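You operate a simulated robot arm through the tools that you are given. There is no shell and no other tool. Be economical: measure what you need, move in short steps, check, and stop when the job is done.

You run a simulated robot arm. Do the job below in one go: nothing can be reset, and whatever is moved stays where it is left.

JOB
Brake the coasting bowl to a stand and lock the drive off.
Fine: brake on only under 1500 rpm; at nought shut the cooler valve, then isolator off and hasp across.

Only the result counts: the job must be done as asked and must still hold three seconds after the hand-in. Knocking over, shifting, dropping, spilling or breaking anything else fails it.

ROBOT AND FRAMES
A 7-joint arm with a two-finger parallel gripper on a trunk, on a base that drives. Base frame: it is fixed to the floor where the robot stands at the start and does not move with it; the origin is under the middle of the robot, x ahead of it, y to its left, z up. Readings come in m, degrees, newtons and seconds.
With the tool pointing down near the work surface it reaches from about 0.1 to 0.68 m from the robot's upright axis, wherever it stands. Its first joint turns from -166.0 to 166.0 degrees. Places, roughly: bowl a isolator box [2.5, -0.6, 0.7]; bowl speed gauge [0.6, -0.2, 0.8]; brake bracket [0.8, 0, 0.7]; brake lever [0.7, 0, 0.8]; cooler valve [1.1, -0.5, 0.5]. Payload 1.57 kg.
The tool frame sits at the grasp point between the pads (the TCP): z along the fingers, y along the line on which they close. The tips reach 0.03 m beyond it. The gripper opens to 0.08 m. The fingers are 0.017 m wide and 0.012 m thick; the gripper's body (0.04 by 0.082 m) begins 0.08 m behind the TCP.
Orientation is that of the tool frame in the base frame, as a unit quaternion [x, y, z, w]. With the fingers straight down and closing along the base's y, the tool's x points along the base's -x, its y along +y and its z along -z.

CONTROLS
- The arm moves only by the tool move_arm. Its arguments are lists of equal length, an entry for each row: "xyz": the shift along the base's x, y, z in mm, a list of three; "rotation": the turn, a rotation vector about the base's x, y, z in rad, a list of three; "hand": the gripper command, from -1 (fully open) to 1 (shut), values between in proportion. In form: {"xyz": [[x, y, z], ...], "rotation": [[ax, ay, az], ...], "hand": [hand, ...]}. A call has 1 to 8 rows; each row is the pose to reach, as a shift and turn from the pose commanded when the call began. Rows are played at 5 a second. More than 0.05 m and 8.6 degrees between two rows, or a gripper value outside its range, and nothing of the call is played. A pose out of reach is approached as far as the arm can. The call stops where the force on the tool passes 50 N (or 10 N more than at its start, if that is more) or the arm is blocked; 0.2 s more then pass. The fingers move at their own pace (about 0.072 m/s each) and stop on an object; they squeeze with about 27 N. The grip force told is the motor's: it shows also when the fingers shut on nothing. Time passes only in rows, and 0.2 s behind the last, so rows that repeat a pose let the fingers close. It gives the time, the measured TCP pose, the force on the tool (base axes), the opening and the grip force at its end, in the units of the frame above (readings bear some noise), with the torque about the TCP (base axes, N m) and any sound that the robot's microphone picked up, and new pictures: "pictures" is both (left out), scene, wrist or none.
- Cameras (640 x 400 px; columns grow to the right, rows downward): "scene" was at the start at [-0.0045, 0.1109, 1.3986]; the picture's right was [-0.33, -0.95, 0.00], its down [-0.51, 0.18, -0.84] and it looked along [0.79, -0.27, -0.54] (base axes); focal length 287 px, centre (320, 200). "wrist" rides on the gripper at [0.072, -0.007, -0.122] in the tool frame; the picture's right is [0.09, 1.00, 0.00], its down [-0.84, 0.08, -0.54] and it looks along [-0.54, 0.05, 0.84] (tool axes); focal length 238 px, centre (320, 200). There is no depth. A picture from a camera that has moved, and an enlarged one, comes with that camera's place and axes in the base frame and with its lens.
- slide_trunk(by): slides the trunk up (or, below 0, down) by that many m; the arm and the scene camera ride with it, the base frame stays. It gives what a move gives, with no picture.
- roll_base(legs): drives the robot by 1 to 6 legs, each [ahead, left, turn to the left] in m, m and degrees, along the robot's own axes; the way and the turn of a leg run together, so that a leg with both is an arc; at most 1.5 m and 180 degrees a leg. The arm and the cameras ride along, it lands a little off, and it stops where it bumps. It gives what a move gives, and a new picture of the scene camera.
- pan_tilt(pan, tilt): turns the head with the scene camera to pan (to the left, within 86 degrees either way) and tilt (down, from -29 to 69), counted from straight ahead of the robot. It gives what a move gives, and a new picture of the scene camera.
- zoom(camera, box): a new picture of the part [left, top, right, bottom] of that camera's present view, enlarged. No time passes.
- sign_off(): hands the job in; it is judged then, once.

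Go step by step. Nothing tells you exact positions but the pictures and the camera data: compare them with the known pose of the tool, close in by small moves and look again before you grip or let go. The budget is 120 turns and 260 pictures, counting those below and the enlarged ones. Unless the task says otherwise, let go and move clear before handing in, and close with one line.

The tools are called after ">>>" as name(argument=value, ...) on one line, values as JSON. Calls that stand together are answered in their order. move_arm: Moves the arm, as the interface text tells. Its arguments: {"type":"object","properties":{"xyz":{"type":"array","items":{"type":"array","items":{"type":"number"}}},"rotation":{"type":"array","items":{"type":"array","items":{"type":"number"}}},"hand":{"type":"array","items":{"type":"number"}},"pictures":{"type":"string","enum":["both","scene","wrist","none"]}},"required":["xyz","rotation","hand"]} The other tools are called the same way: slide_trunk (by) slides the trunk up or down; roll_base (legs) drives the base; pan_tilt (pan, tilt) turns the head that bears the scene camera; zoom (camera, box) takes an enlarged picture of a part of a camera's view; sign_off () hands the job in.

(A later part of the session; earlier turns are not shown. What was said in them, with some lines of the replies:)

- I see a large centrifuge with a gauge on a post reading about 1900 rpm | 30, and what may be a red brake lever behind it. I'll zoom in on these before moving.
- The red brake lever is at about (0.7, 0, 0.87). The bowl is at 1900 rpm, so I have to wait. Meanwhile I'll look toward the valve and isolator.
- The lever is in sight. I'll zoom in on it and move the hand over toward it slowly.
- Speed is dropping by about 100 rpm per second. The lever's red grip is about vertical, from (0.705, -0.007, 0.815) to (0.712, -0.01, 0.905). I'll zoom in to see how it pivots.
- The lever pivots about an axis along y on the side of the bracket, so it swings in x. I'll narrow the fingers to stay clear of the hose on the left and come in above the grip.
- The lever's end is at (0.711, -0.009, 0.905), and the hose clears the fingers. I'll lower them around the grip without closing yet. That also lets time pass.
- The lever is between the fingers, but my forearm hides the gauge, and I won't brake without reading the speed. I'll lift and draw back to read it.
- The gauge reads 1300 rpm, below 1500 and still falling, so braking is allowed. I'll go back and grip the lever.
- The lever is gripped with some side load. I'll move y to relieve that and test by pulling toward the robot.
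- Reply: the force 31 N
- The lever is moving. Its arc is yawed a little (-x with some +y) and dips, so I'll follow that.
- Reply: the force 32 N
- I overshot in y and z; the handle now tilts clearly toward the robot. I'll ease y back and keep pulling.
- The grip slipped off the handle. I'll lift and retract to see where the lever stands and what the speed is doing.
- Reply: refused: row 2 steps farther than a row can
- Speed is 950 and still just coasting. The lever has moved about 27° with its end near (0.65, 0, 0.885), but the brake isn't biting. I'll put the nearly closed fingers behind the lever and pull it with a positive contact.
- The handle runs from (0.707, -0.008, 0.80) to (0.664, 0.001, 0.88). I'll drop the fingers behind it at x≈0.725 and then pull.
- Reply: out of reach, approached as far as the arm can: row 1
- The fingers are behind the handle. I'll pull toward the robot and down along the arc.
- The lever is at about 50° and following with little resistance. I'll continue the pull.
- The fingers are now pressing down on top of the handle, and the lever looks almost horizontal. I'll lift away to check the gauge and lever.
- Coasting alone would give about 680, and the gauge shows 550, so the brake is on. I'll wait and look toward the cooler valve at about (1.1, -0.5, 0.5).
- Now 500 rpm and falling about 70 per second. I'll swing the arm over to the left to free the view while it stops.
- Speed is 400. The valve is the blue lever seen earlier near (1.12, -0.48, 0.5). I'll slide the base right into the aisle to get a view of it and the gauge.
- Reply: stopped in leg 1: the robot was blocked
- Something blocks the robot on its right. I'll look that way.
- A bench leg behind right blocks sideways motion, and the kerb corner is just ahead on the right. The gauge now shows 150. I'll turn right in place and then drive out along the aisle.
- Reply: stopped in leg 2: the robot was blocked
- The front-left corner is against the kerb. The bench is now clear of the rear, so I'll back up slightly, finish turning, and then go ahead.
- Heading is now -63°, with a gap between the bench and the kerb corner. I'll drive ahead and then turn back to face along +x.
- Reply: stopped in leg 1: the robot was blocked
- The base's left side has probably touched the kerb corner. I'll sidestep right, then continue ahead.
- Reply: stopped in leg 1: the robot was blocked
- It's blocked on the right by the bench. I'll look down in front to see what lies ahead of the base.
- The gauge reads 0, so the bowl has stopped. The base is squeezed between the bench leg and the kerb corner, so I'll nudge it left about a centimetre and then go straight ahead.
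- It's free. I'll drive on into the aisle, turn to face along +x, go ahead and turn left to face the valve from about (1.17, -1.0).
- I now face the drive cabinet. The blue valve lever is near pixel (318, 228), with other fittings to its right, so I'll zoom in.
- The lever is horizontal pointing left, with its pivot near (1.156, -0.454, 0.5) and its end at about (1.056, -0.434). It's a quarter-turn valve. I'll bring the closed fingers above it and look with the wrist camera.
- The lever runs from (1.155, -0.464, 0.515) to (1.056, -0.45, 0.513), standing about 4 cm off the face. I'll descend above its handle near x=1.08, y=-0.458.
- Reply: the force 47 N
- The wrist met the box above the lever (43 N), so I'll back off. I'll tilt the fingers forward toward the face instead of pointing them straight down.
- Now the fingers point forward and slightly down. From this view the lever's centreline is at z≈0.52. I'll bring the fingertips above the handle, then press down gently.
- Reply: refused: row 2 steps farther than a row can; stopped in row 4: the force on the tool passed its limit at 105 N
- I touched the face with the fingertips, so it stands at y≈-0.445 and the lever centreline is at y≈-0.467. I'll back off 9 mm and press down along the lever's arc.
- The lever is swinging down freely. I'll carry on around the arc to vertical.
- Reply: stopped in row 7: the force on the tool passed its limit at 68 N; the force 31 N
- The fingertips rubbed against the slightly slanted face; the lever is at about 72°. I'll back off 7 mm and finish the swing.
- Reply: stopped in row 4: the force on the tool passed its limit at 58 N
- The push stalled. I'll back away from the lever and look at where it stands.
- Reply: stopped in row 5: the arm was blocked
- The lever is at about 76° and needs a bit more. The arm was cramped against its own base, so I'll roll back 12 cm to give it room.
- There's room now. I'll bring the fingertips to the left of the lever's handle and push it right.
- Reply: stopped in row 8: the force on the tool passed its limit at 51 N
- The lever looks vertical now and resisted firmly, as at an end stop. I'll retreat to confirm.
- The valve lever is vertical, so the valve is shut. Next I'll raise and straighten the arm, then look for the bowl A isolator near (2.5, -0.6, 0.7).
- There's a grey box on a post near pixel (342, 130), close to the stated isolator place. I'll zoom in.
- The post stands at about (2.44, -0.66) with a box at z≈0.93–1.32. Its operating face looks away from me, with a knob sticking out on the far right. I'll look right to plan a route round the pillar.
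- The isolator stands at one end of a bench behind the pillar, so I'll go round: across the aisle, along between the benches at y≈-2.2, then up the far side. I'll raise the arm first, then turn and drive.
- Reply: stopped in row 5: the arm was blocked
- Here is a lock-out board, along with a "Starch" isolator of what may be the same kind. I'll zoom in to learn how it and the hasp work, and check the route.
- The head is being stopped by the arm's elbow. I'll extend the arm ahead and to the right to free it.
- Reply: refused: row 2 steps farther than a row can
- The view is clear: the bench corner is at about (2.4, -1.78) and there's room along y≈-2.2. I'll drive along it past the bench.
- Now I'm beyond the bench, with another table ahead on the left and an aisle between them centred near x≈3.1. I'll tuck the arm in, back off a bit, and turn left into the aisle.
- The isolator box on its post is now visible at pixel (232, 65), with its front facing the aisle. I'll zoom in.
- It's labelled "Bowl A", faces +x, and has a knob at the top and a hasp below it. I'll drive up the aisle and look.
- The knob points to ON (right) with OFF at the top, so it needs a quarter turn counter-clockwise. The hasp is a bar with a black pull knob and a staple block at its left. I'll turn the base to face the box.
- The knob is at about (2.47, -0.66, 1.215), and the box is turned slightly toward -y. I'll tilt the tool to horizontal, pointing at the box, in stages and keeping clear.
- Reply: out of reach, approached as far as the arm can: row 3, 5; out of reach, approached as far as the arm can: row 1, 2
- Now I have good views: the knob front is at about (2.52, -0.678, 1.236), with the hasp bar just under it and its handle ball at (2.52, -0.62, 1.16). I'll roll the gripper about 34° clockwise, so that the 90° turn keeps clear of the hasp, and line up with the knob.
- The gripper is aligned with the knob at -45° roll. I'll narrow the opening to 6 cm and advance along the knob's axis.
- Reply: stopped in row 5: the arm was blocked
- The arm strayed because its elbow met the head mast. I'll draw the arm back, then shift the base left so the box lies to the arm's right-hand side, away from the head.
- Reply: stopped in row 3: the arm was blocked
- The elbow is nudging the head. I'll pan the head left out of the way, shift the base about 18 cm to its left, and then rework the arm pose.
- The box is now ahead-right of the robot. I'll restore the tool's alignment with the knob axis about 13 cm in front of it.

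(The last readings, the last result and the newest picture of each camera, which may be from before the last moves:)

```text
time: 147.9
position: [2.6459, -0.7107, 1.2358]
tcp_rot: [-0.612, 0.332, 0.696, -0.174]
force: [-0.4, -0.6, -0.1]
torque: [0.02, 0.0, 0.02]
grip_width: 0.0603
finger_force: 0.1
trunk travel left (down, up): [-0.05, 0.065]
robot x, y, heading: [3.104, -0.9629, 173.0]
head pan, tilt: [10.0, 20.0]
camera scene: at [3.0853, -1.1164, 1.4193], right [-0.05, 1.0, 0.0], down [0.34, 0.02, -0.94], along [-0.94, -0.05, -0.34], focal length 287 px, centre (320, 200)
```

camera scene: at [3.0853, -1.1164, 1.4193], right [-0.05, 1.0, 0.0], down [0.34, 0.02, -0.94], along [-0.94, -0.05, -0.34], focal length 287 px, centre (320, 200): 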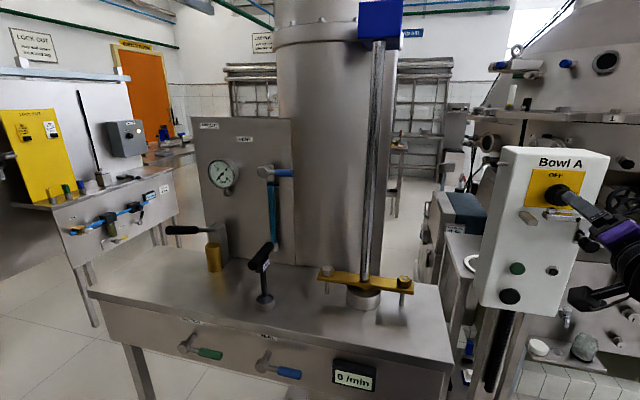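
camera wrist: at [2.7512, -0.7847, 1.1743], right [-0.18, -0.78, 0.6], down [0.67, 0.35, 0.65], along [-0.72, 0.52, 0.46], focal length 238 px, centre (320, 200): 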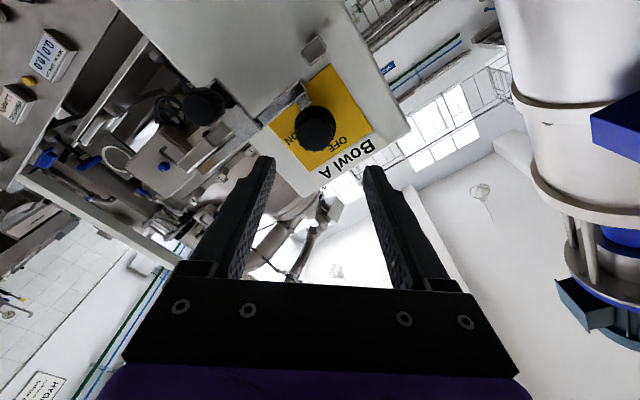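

The head is free and the gripper is lined up. I'll advance to the knob.

>>> move_arm(xyz=[[-30, 8, 1], [-60, 16, 2], [-85, 23, 2], [-100, 28, 2]], rotation=[[0, 0, 0], [0, 0, 0], [0, 0, 0], [0, 0, 0]], hand=[-0.5, -0.5, -0.5, -0.5])

>>> zoom(camera="scene", box=[480, 130, 640, 250])

```text
time: 148.9
position: [2.545, -0.6834, 1.2376]
tcp_rot: [-0.612, 0.332, 0.696, -0.173]
force: [0.5, -0.2, 0.3]
torque: [0.0, -0.01, 0.02]
grip_width: 0.0599
finger_force: 0.1
trunk travel left (down, up): [-0.05, 0.065]
robot x, y, heading: [3.1089, -0.963, 173.3]
head pan, tilt: [10.0, 20.0]
camera scene: at [3.0854, -1.1164, 1.4193], right [-0.05, 1.0, 0.0], down [0.34, 0.02, -0.94], along [-0.94, -0.05, -0.34], focal length 287 px, centre (320, 200)
camera wrist: at [2.6506, -0.7574, 1.1755], right [-0.18, -0.78, 0.6], down [0.67, 0.35, 0.65], along [-0.72, 0.52, 0.46], focal length 238 px, centre (320, 200)
```

scene: 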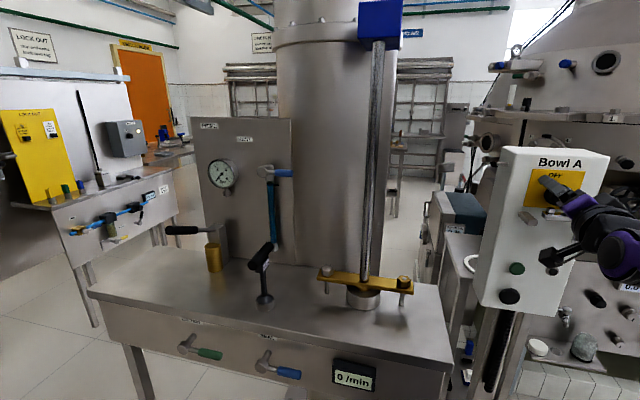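
wrist: 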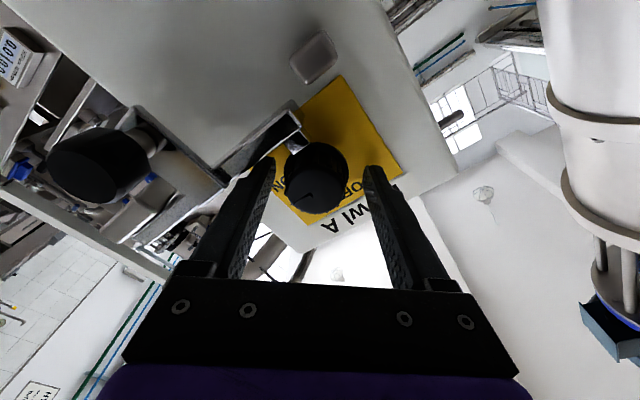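

```text
3.33 times, centred on (560, 190) of scene
camera zoom: at [3.0854, -1.1164, 1.4193], right [-0.05, 1.0, 0.0], down [0.34, 0.02, -0.94], along [-0.94, -0.05, -0.34], focal length 955 px, centre (-480, 233)
```

zoom: 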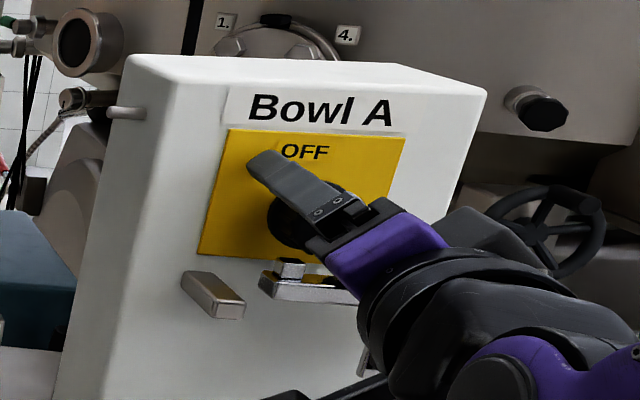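

The knob sits between the fingers with about 2 cm of overlap. I'll nudge into centre and close.

>>> move_arm(xyz=[[-4, 5, 2], [-4, 5, 2], [-4, 5, 2], [-4, 5, 2]], rotation=[[0, 0, 0], [0, 0, 0], [0, 0, 0], [0, 0, 0]], hand=[-0.5, 1, 1, 1], pictures="wrist")

```text
time: 149.9
position: [2.54, -0.6766, 1.2393]
tcp_rot: [-0.612, 0.333, 0.696, -0.174]
force: [0.3, 4.6, -6.1]
torque: [0.17, 0.67, 0.38]
grip_width: 0.0395
finger_force: 44.8
trunk travel left (down, up): [-0.05, 0.065]
robot x, y, heading: [3.104, -0.9634, 173.2]
head pan, tilt: [10.0, 20.0]
camera wrist: at [2.6458, -0.7511, 1.1773], right [-0.18, -0.77, 0.61], down [0.67, 0.35, 0.65], along [-0.72, 0.53, 0.45], focal length 238 px, centre (320, 200)
```

wrist: 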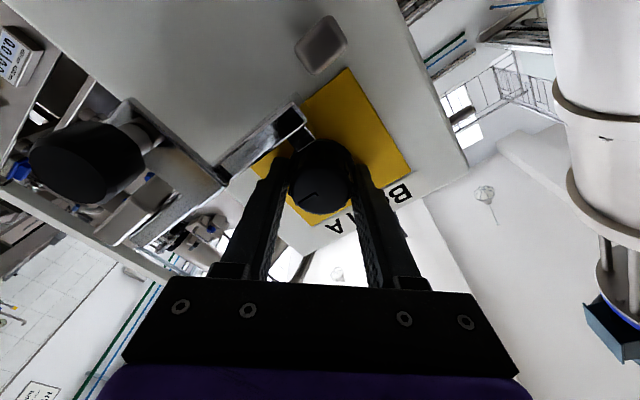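

The knob is gripped, 39.5 mm wide. I'll turn it counter-clockwise.

>>> move_arm(xyz=[[0, 0, 0], [0, 0, 0], [0, 0, 0], [0, 0, 0], [0, 0, 0], [0, 0, 0]], rotation=[[0.125, -0.034, 0], [0.25, -0.067, 0], [0.375, -0.1, 0], [0.5, -0.134, 0], [0.625, -0.167, 0], [0.75, -0.2, 0]], hand=[1, 1, 1, 1, 1, 1], pictures="wrist")

```text
time: 151.3
position: [2.5401, -0.6813, 1.24]
tcp_rot: [-0.698, 0.067, 0.707, 0.096]
force: [-3.6, -6.5, 0.8]
torque: [0.13, 0.99, 1.09]
grip_width: 0.0395
finger_force: 44.6
trunk travel left (down, up): [-0.05, 0.065]
robot x, y, heading: [3.1058, -0.9625, 172.8]
head pan, tilt: [10.0, 20.0]
camera wrist: at [2.6592, -0.7007, 1.1662], right [-0.23, -0.96, -0.13], down [0.52, -0.23, 0.82], along [-0.83, 0.12, 0.55], focal length 238 px, centre (320, 200)
```

wrist: 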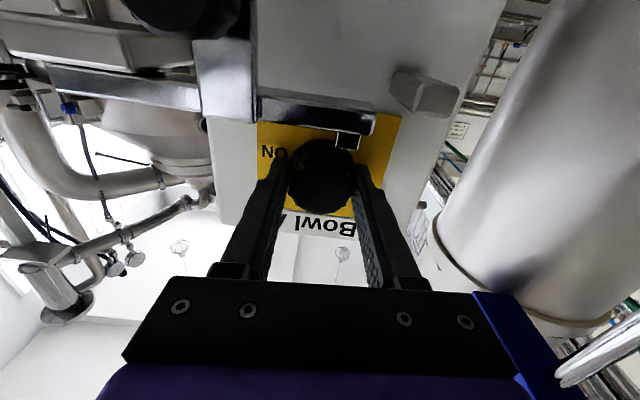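

About 44° done without resistance. I'll continue to a full quarter turn.

>>> move_arm(xyz=[[0, 0, 0], [0, 0, 0], [0, 0, 0], [0, 0, 0], [0, 0, 0], [0, 0, 0], [0, 0, 0]], rotation=[[0.125, -0.034, 0], [0.25, -0.067, 0], [0.375, -0.1, 0], [0.5, -0.134, 0], [0.625, -0.167, 0], [0.75, -0.2, 0], [0.82, -0.22, 0]], hand=[1, 1, 1, 1, 1, 1, 1], pictures="both")

>>> zoom(camera="wrist", box=[220, 80, 420, 280])

>>> zoom(camera="scene", box=[480, 130, 640, 250])

```text
time: 152.9
position: [2.5399, -0.6852, 1.2389]
tcp_rot: [0.673, 0.231, -0.597, -0.371]
force: [-1.5, -29.8, -12.7]
torque: [-1.04, -0.01, 0.59]
grip_width: 0.0395
finger_force: 45.3
trunk travel left (down, up): [-0.05, 0.065]
robot x, y, heading: [3.1048, -0.9619, 173.3]
head pan, tilt: [10.0, 20.0]
camera scene: at [3.0843, -1.1194, 1.4187], right [-0.05, 1.0, 0.0], down [0.34, 0.02, -0.94], along [-0.94, -0.05, -0.34], focal length 287 px, centre (320, 200)
camera wrist: at [2.6708, -0.6546, 1.1988], right [-0.11, -0.55, -0.83], down [0.37, -0.8, 0.48], along [-0.92, -0.25, 0.29], focal length 238 px, centre (320, 200)
```

scene: 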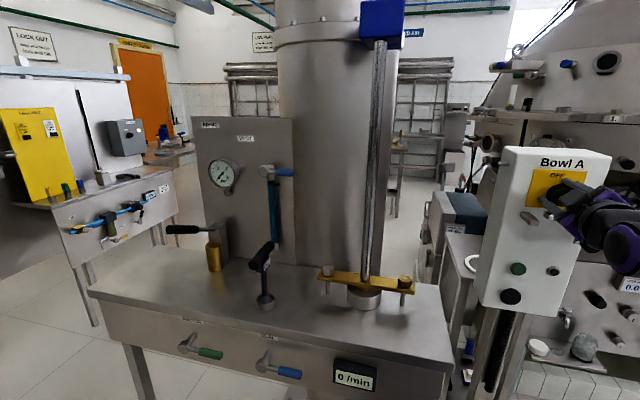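
wrist: 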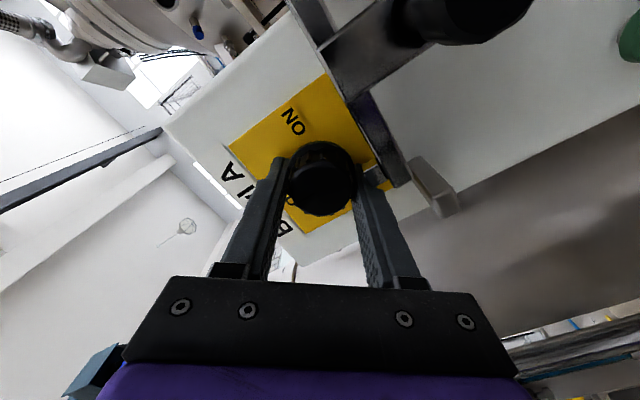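

```text
2.00 times, centred on (320, 180) of wrist
camera zoom: at [2.6708, -0.6546, 1.1988], right [-0.11, -0.55, -0.83], down [0.37, -0.8, 0.48], along [-0.92, -0.25, 0.29], focal length 477 px, centre (320, 240)
```

zoom: 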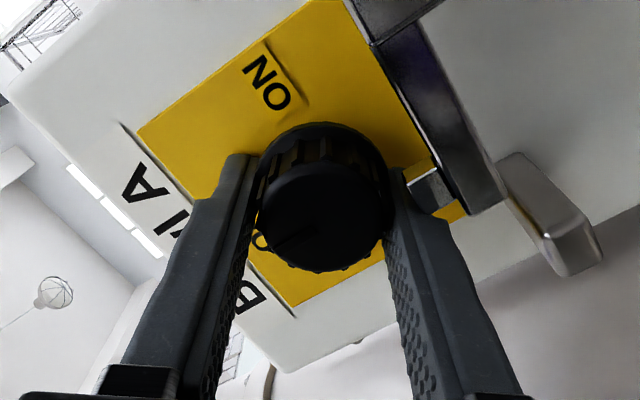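

```text
3.33 times, centred on (560, 190) of scene
camera zoom: at [3.0843, -1.1194, 1.4187], right [-0.05, 1.0, 0.0], down [0.34, 0.02, -0.94], along [-0.94, -0.05, -0.34], focal length 955 px, centre (-480, 233)
```

zoom: 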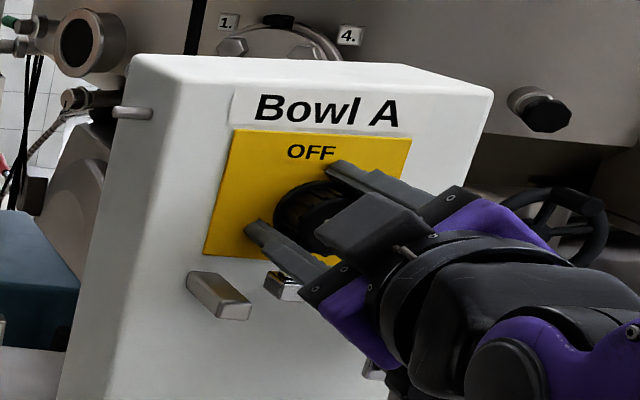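

The pointer mark on the knob now points to OFF, and it's against its stop. I'll open just a few millimetres and back straight out.

>>> move_arm(xyz=[[0, 0, 0], [0, 0, 0], [14, -4, 0], [35, -9, 0], [65, -17, 0], [100, -26, 0]], rotation=[[0, 0, 0], [0, 0, 0], [0, 0, 0], [0, 0, 0], [0, 0, 0], [0, 0, 0]], hand=[-0.15, -0.15, -0.15, -0.15, -0.15, -0.15], pictures="both")

>>> zoom(camera="wrist", box=[220, 20, 420, 220])

>>> zoom(camera="scene", box=[480, 130, 640, 250])

```text
time: 154.3
position: [2.644, -0.7049, 1.2423]
tcp_rot: [0.673, 0.227, -0.597, -0.373]
force: [-0.8, -1.1, -0.7]
torque: [-0.04, 0.03, 0.0]
grip_width: 0.0458
finger_force: 0.0
trunk travel left (down, up): [-0.05, 0.065]
robot x, y, heading: [3.1053, -0.9545, 173.3]
head pan, tilt: [10.0, 20.0]
camera scene: at [3.0851, -1.1163, 1.4193], right [-0.05, 1.0, 0.0], down [0.34, 0.02, -0.94], along [-0.94, -0.05, -0.34], focal length 287 px, centre (320, 200)
camera wrist: at [2.7768, -0.6762, 1.2019], right [-0.12, -0.55, -0.83], down [0.36, -0.8, 0.48], along [-0.92, -0.24, 0.3], focal length 238 px, centre (320, 200)
```

scene: 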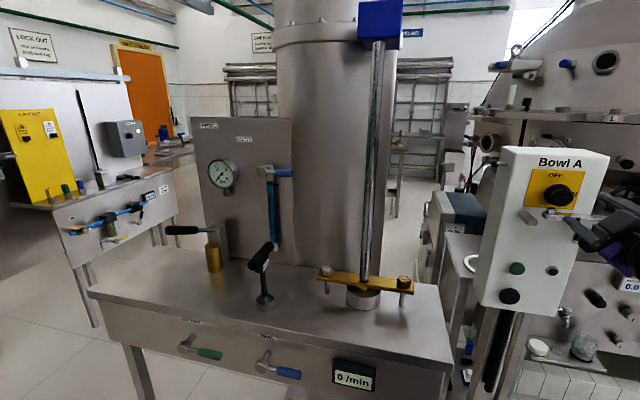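
wrist: 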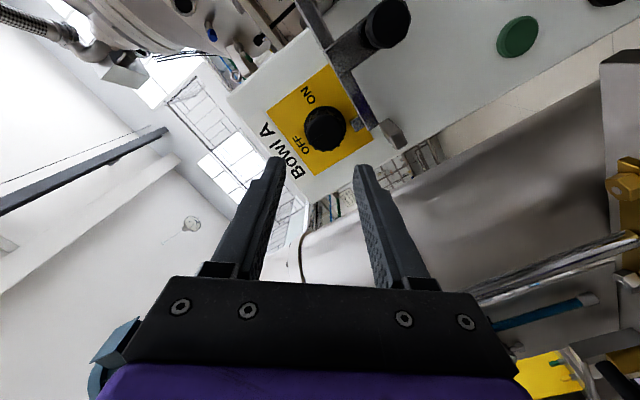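

```text
2.00 times, centred on (320, 120) of wrist
camera zoom: at [2.7768, -0.6762, 1.2019], right [-0.12, -0.55, -0.83], down [0.36, -0.8, 0.48], along [-0.92, -0.24, 0.3], focal length 477 px, centre (320, 360)
```

zoom: 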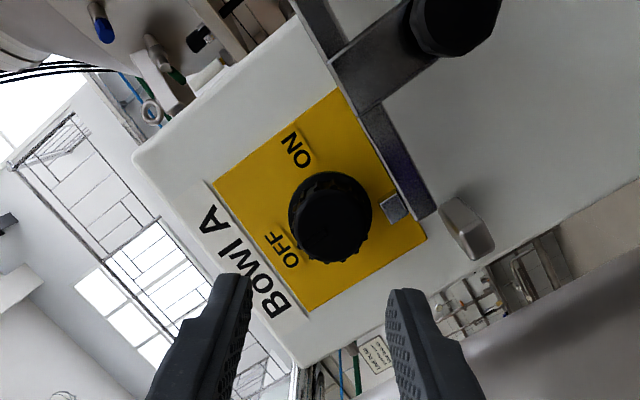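

```text
3.33 times, centred on (560, 190) of scene
camera zoom: at [3.0851, -1.1163, 1.4193], right [-0.05, 1.0, 0.0], down [0.34, 0.02, -0.94], along [-0.94, -0.05, -0.34], focal length 955 px, centre (-480, 233)
```

zoom: 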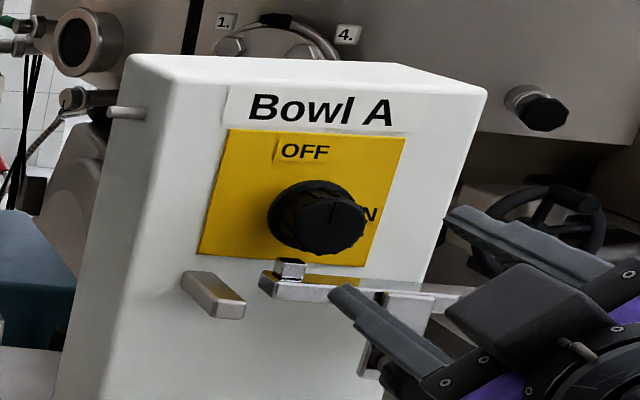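

The knob's mark points up to OFF. The hasp's pull ball is at about (2.587, -0.644, 1.157), and the bar should slide left into the staple. I'll level the gripper and line up on the ball.

>>> move_arm(xyz=[[30, 0, 0], [39, 10, -15], [39, 18, -30], [39, 24, -45], [39, 29, -58], [39, 32, -70], [39, 34, -84]], rotation=[[-0.122, 0.033, 0], [-0.245, 0.067, 0], [-0.367, 0.1, 0], [-0.49, 0.134, 0], [-0.612, 0.168, 0], [-0.735, 0.2, 0], [-0.857, 0.235, 0]], hand=[-0.5, -0.5, -0.5, -0.5, -0.5, -0.5, -0.5])

>>> zoom(camera="scene", box=[480, 130, 640, 250])

```text
time: 155.9
position: [2.6804, -0.6709, 1.1551]
tcp_rot: [-0.694, 0.084, 0.71, 0.081]
force: [0.1, -0.6, 0.3]
torque: [0.0, -0.02, -0.02]
grip_width: 0.0597
finger_force: 0.1
trunk travel left (down, up): [-0.05, 0.065]
robot x, y, heading: [3.1053, -0.9597, 173.1]
head pan, tilt: [10.0, 20.0]
camera scene: at [3.0854, -1.1165, 1.4193], right [-0.05, 1.0, 0.0], down [0.34, 0.02, -0.94], along [-0.94, -0.05, -0.34], focal length 287 px, centre (320, 200)
camera wrist: at [2.798, -0.694, 1.0803], right [-0.24, -0.97, -0.09], down [0.53, -0.2, 0.83], along [-0.82, 0.15, 0.56], focal length 238 px, centre (320, 200)
```

scene: 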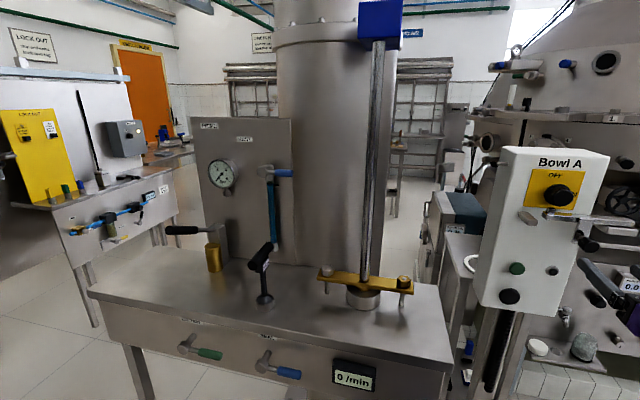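
wrist: 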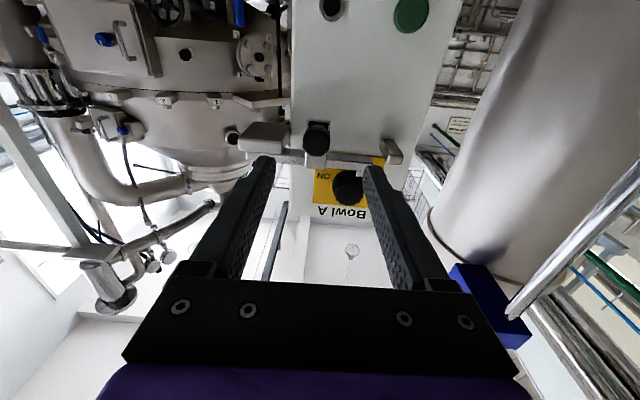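

```text
3.33 times, centred on (560, 190) of scene
camera zoom: at [3.0854, -1.1165, 1.4193], right [-0.05, 1.0, 0.0], down [0.34, 0.02, -0.94], along [-0.94, -0.05, -0.34], focal length 955 px, centre (-480, 233)
```

zoom: 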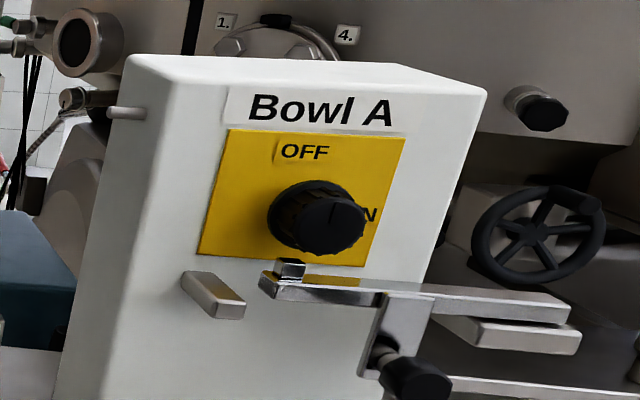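

The bar runs across the face, offset to the right of the left staple. I'll close on the ball and then slide left.

>>> move_arm(xyz=[[-30, 8, 1], [-60, 16, 2], [-86, 23, 2], [-86, 23, 2], [-86, 23, 2], [-86, 23, 2]], rotation=[[0, 0, 0], [0, 0, 0], [0, 0, 0], [0, 0, 0], [0, 0, 0], [0, 0, 0]], hand=[-0.5, -0.5, -0.5, 1, 1, 1], pictures="wrist")

```text
time: 157.3
position: [2.5942, -0.6472, 1.1579]
tcp_rot: [-0.694, 0.084, 0.71, 0.082]
force: [-0.7, -1.6, 1.0]
torque: [0.03, -0.05, 0.88]
grip_width: 0.0263
finger_force: 37.4
trunk travel left (down, up): [-0.05, 0.065]
robot x, y, heading: [3.1042, -0.9621, 173.1]
head pan, tilt: [10.0, 20.0]
camera wrist: at [2.7131, -0.6702, 1.0828], right [-0.23, -0.97, -0.09], down [0.53, -0.2, 0.83], along [-0.82, 0.15, 0.56], focal length 238 px, centre (320, 200)
```

wrist: 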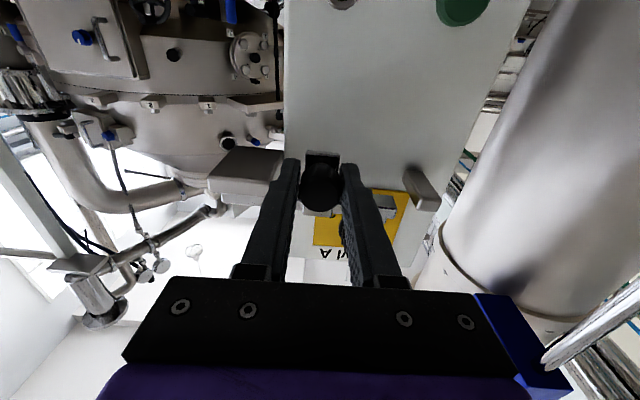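

The ball is gripped. I'll slide it to the left along the face in small steps.

>>> move_arm(xyz=[[-2, -8, 0], [-4, -15, 0], [-6, -22, 0], [-8, -30, 0]], rotation=[[0, 0, 0], [0, 0, 0], [0, 0, 0], [0, 0, 0]], hand=[1, 1, 1, 1])

>>> zoom(camera="scene", box=[480, 130, 640, 250])

```text
time: 158.3
position: [2.5886, -0.6772, 1.1587]
tcp_rot: [-0.695, 0.084, 0.709, 0.082]
force: [29.5, -3.8, -1.7]
torque: [-0.02, -0.34, 0.74]
grip_width: 0.0259
finger_force: 37.5
trunk travel left (down, up): [-0.05, 0.065]
robot x, y, heading: [3.1019, -0.9621, 172.9]
head pan, tilt: [10.0, 20.0]
camera scene: at [3.0885, -1.1168, 1.4193], right [-0.05, 1.0, 0.0], down [0.34, 0.02, -0.94], along [-0.94, -0.05, -0.34], focal length 287 px, centre (320, 200)
camera wrist: at [2.707, -0.7007, 1.0829], right [-0.24, -0.97, -0.09], down [0.53, -0.2, 0.83], along [-0.82, 0.15, 0.56], focal length 238 px, centre (320, 200)
```

scene: 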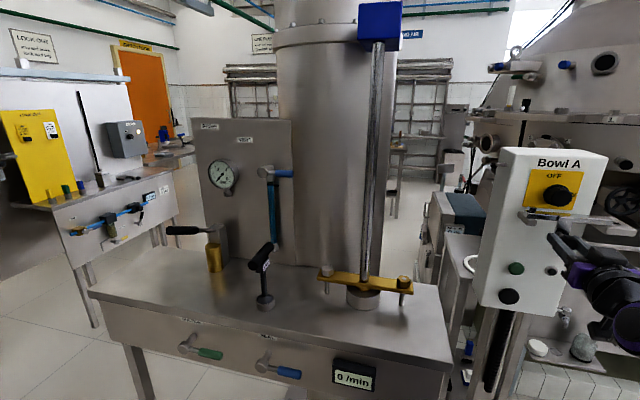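
wrist: 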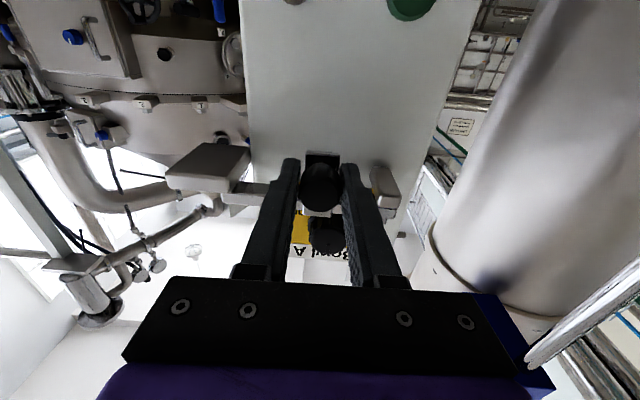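

```text
3.33 times, centred on (560, 190) of scene
camera zoom: at [3.0885, -1.1168, 1.4193], right [-0.05, 1.0, 0.0], down [0.34, 0.02, -0.94], along [-0.94, -0.05, -0.34], focal length 955 px, centre (-480, 233)
```

zoom: 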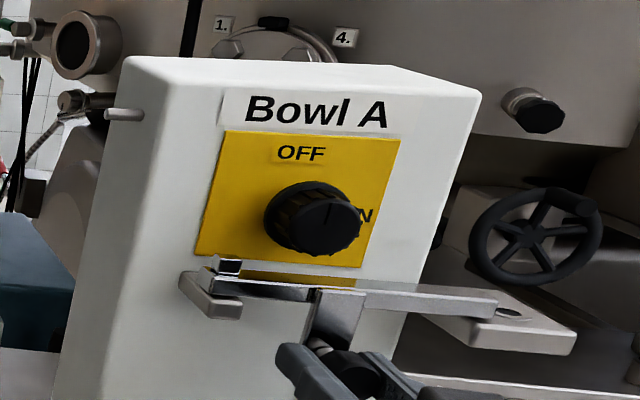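

The bar slides and is now over the left block. I'll ease the inward force and continue until it stops.

>>> move_arm(xyz=[[5, -6, 0], [5, -12, 0], [4, -18, 0], [3, -24, 0], [3, -30, 0]], rotation=[[0, 0, 0], [0, 0, 0], [0, 0, 0], [0, 0, 0], [0, 0, 0]], hand=[1, 1, 1, 1, 1])

>>> zoom(camera="scene", box=[480, 130, 640, 250])

```text
time: 159.0
position: [2.5883, -0.6785, 1.158]
tcp_rot: [-0.692, 0.093, 0.711, 0.088]
force: [-19.4, 15.1, -4.4]
torque: [-0.02, -0.6, 0.98]
grip_width: 0.0268
finger_force: 37.5
trunk travel left (down, up): [-0.05, 0.065]
robot x, y, heading: [3.1046, -0.9591, 172.7]
head pan, tilt: [10.0, 20.0]
stopped in row 3: the force on the tool passed its limit at 53 N (the readings are from after the stop); the commanded pose is now the measured one
camera scene: at [3.0815, -1.1133, 1.4194], right [-0.05, 1.0, 0.0], down [0.34, 0.02, -0.94], along [-0.94, -0.05, -0.34], focal length 287 px, centre (320, 200)
camera wrist: at [2.7064, -0.7052, 1.0823], right [-0.26, -0.96, -0.08], down [0.53, -0.21, 0.82], along [-0.81, 0.17, 0.56], focal length 238 px, centre (320, 200)
```

scene: 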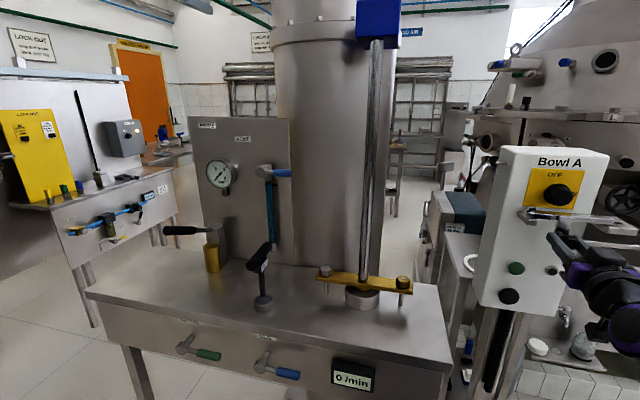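
wrist: 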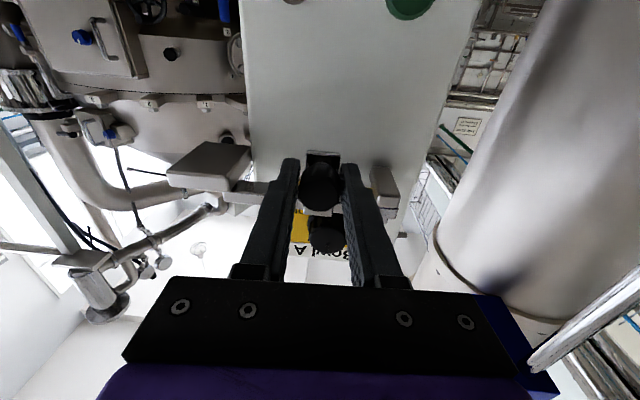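

```text
3.33 times, centred on (560, 190) of scene
camera zoom: at [3.0815, -1.1133, 1.4194], right [-0.05, 1.0, 0.0], down [0.34, 0.02, -0.94], along [-0.94, -0.05, -0.34], focal length 955 px, centre (-480, 233)
```

zoom: 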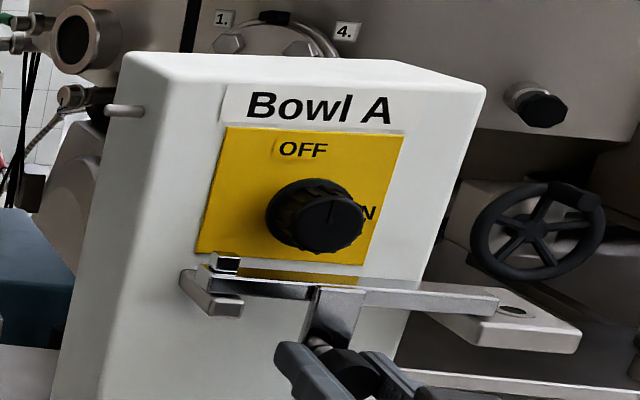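

It stopped at about 31 mm travel, but the left finger may be touching the staple block. I'll let go, put the closed fingers to the right of the ball, and push left to make sure it's at its end stop.

>>> move_arm(xyz=[[0, 0, 0], [0, 0, 0], [30, -7, 0], [58, -14, 0], [62, 6, 0], [66, 25, 0]], rotation=[[0, 0, 0], [0, 0, 0], [0, 0, 0], [0, 0, 0], [0, 0, 0], [0, 0, 0]], hand=[0, 0, 0, 0, 1, 1])

>>> zoom(camera="wrist", box=[200, 60, 440, 240])

>>> zoom(camera="scene", box=[480, 130, 640, 250])

```text
time: 160.4
position: [2.6568, -0.6596, 1.1628]
tcp_rot: [-0.691, 0.09, 0.712, 0.088]
force: [-0.8, 0.1, 0.0]
torque: [0.01, 0.01, 0.02]
grip_width: 0.0
finger_force: 21.2
trunk travel left (down, up): [-0.05, 0.065]
robot x, y, heading: [3.1048, -0.9595, 172.9]
head pan, tilt: [10.0, 20.0]
camera scene: at [3.0843, -1.1157, 1.4193], right [-0.05, 1.0, 0.0], down [0.34, 0.02, -0.94], along [-0.94, -0.05, -0.34], focal length 287 px, centre (320, 200)
camera wrist: at [2.7743, -0.6848, 1.0862], right [-0.25, -0.96, -0.09], down [0.53, -0.21, 0.82], along [-0.81, 0.16, 0.56], focal length 238 px, centre (320, 200)
```

scene: 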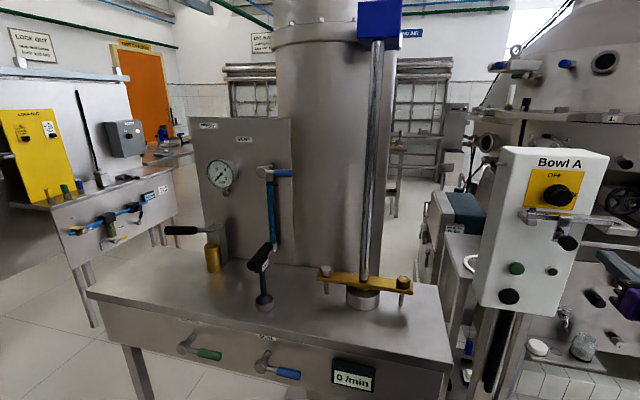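
wrist: 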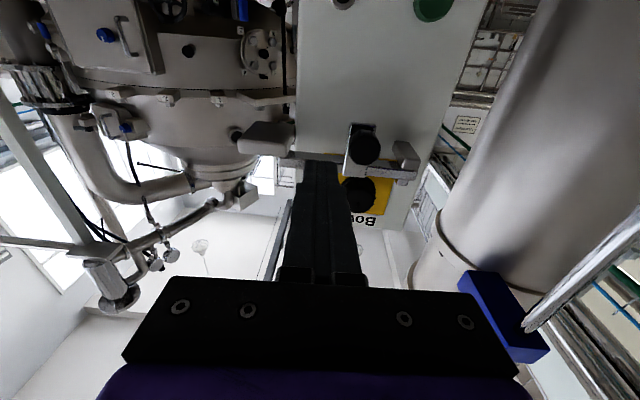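

```text
2.22 times, centred on (320, 150) of wrist
camera zoom: at [2.7743, -0.6848, 1.0862], right [-0.25, -0.96, -0.09], down [0.53, -0.21, 0.82], along [-0.81, 0.16, 0.56], focal length 530 px, centre (320, 311)
```

zoom: 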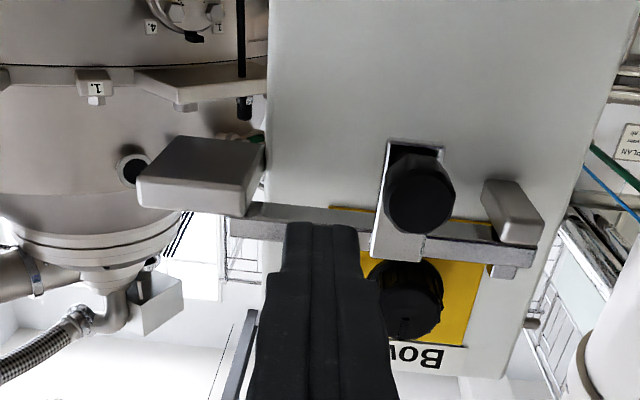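

```text
3.33 times, centred on (560, 190) of scene
camera zoom: at [3.0843, -1.1157, 1.4193], right [-0.05, 1.0, 0.0], down [0.34, 0.02, -0.94], along [-0.94, -0.05, -0.34], focal length 955 px, centre (-480, 233)
```

zoom: 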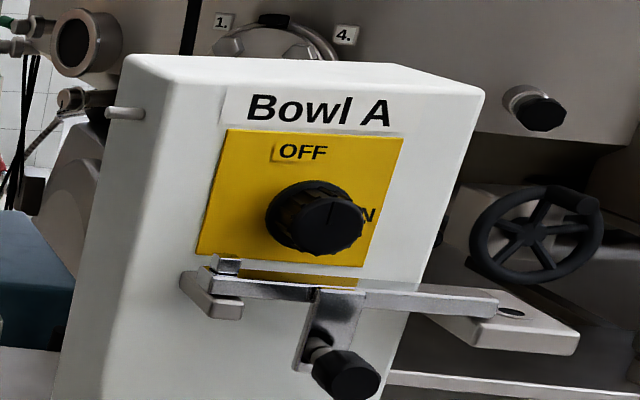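

The ball is clear, with about 18 mm between its tab and the block. I'll advance to the right of the ball and push left.

>>> move_arm(xyz=[[-30, 7, 0], [-58, 14, -4], [-58, 6, -4], [-59, -2, -4], [-60, -8, -4], [-61, -14, -4], [-62, -20, -4], [-63, -26, -4]], rotation=[[0, 0, 0], [0, 0, 0], [0, 0, 0], [0, 0, 0], [0, 0, 0], [0, 0, 0], [0, 0, 0], [0, 0, 0]], hand=[1, 1, 1, 1, 1, 1, 1, 1])

>>> zoom(camera="scene", box=[480, 130, 640, 250])

```text
time: 162.0
position: [2.5988, -0.6584, 1.1559]
tcp_rot: [-0.687, 0.105, 0.712, 0.096]
force: [-2.8, 13.2, -3.4]
torque: [0.0, -0.04, -0.07]
grip_width: 0.0002
finger_force: 21.8
trunk travel left (down, up): [-0.05, 0.065]
robot x, y, heading: [3.1043, -0.9625, 172.8]
head pan, tilt: [10.0, 20.0]
stopped in row 7: the force on the tool passed its limit at 53 N (the readings are from after the stop); the commanded pose is now the measured one
camera scene: at [3.0833, -1.1128, 1.4194], right [-0.05, 1.0, 0.0], down [0.34, 0.01, -0.94], along [-0.94, -0.05, -0.34], focal length 287 px, centre (320, 200)
camera wrist: at [2.715, -0.6874, 1.08], right [-0.28, -0.96, -0.08], down [0.53, -0.22, 0.82], along [-0.8, 0.19, 0.57], focal length 238 px, centre (320, 200)
```

scene: 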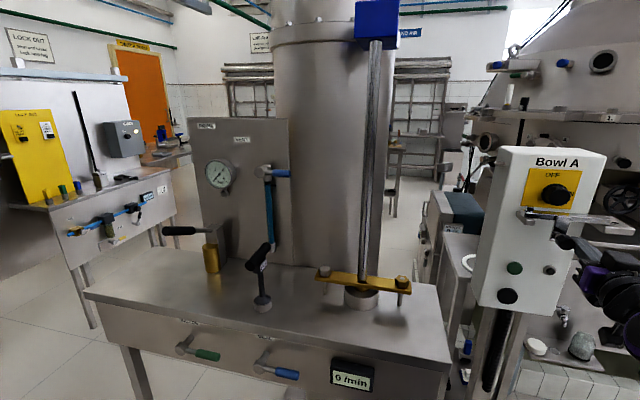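
wrist: 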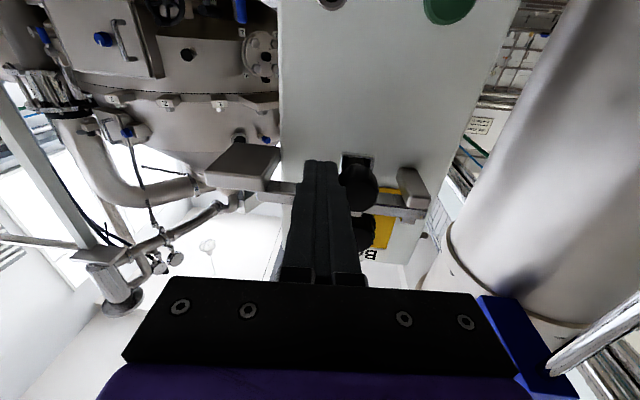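

```text
3.33 times, centred on (560, 190) of scene
camera zoom: at [3.0833, -1.1128, 1.4194], right [-0.05, 1.0, 0.0], down [0.34, 0.01, -0.94], along [-0.94, -0.05, -0.34], focal length 955 px, centre (-480, 233)
```

zoom: 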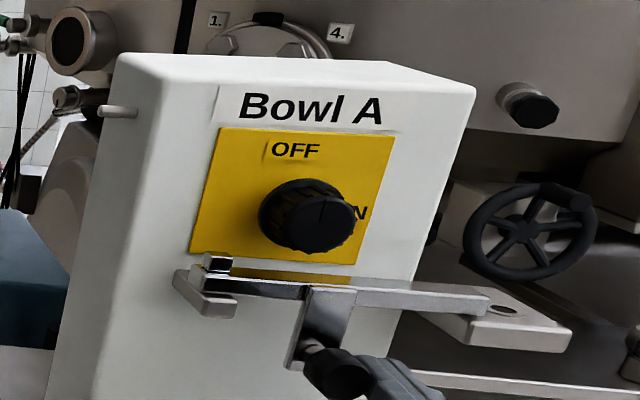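

A 53 N push didn't move it further, so the hasp bar is fully across at its stop. I'll back the arm away and take a last look.

>>> move_arm(xyz=[[2, 8, 0], [30, 4, 0], [60, -4, 0], [90, -10, 0], [110, -20, 0]], rotation=[[0, 0, 0], [0, 0, 0], [0, 0, 0], [0, 0, 0], [0, 0, 0]], hand=[1, 1, 1, 1, 1], pictures="wrist")

>>> zoom(camera="scene", box=[480, 130, 640, 250])

>>> zoom(camera="wrist", box=[240, 40, 440, 220])

```text
time: 163.2
position: [2.7074, -0.6838, 1.161]
tcp_rot: [-0.688, 0.101, 0.713, 0.095]
force: [-0.8, -0.2, 0.1]
torque: [0.01, 0.0, 0.0]
grip_width: 0.0
finger_force: 21.0
trunk travel left (down, up): [-0.05, 0.065]
robot x, y, heading: [3.104, -0.9593, 172.7]
head pan, tilt: [10.0, 20.0]
camera wrist: at [2.8247, -0.712, 1.0836], right [-0.28, -0.96, -0.08], down [0.53, -0.22, 0.82], along [-0.8, 0.19, 0.57], focal length 238 px, centre (320, 200)
```

wrist: 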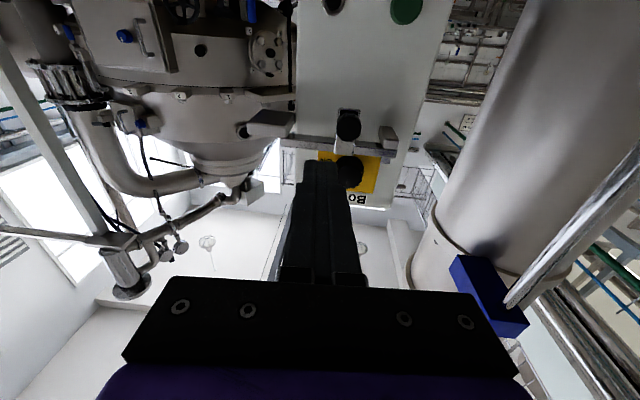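

```text
3.33 times, centred on (560, 190) of scene
camera zoom: at [3.0839, -1.1147, 1.4193], right [-0.05, 1.0, 0.0], down [0.34, 0.02, -0.94], along [-0.94, -0.05, -0.34], focal length 955 px, centre (-480, 233)
```

zoom: 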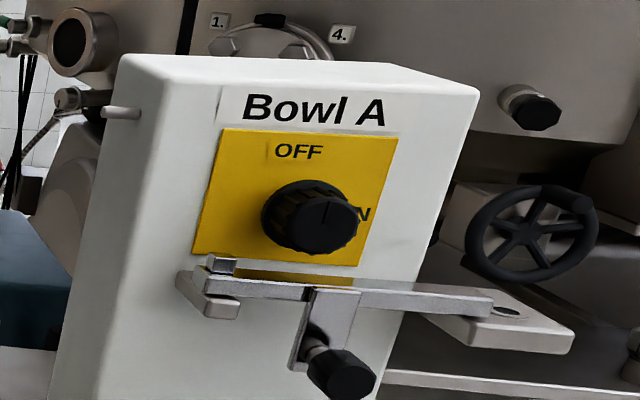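

```text
2.22 times, centred on (340, 130) of wrist
camera zoom: at [2.8247, -0.712, 1.0836], right [-0.28, -0.96, -0.08], down [0.53, -0.22, 0.82], along [-0.8, 0.19, 0.57], focal length 530 px, centre (276, 356)
```

zoom: 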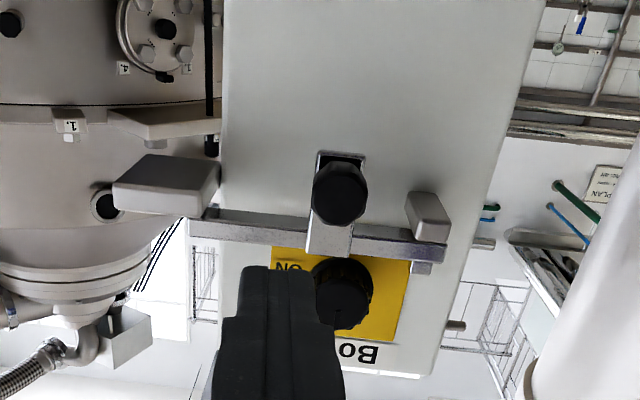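

The knob points to OFF, the hasp bar spans both blocks, and the arm is clear. The bowl read 0 rpm with the brake on, and the cooler valve is shut, so I'm handing in.

>>> sign_off()

```text
The job is handed in.
```

The bowl is braked to a stand and the drive is locked off: brake on below 1500 rpm (last reading before it 950), gauge at 0, cooler valve shut, Bowl A isolator at OFF and hasp across at its stop.
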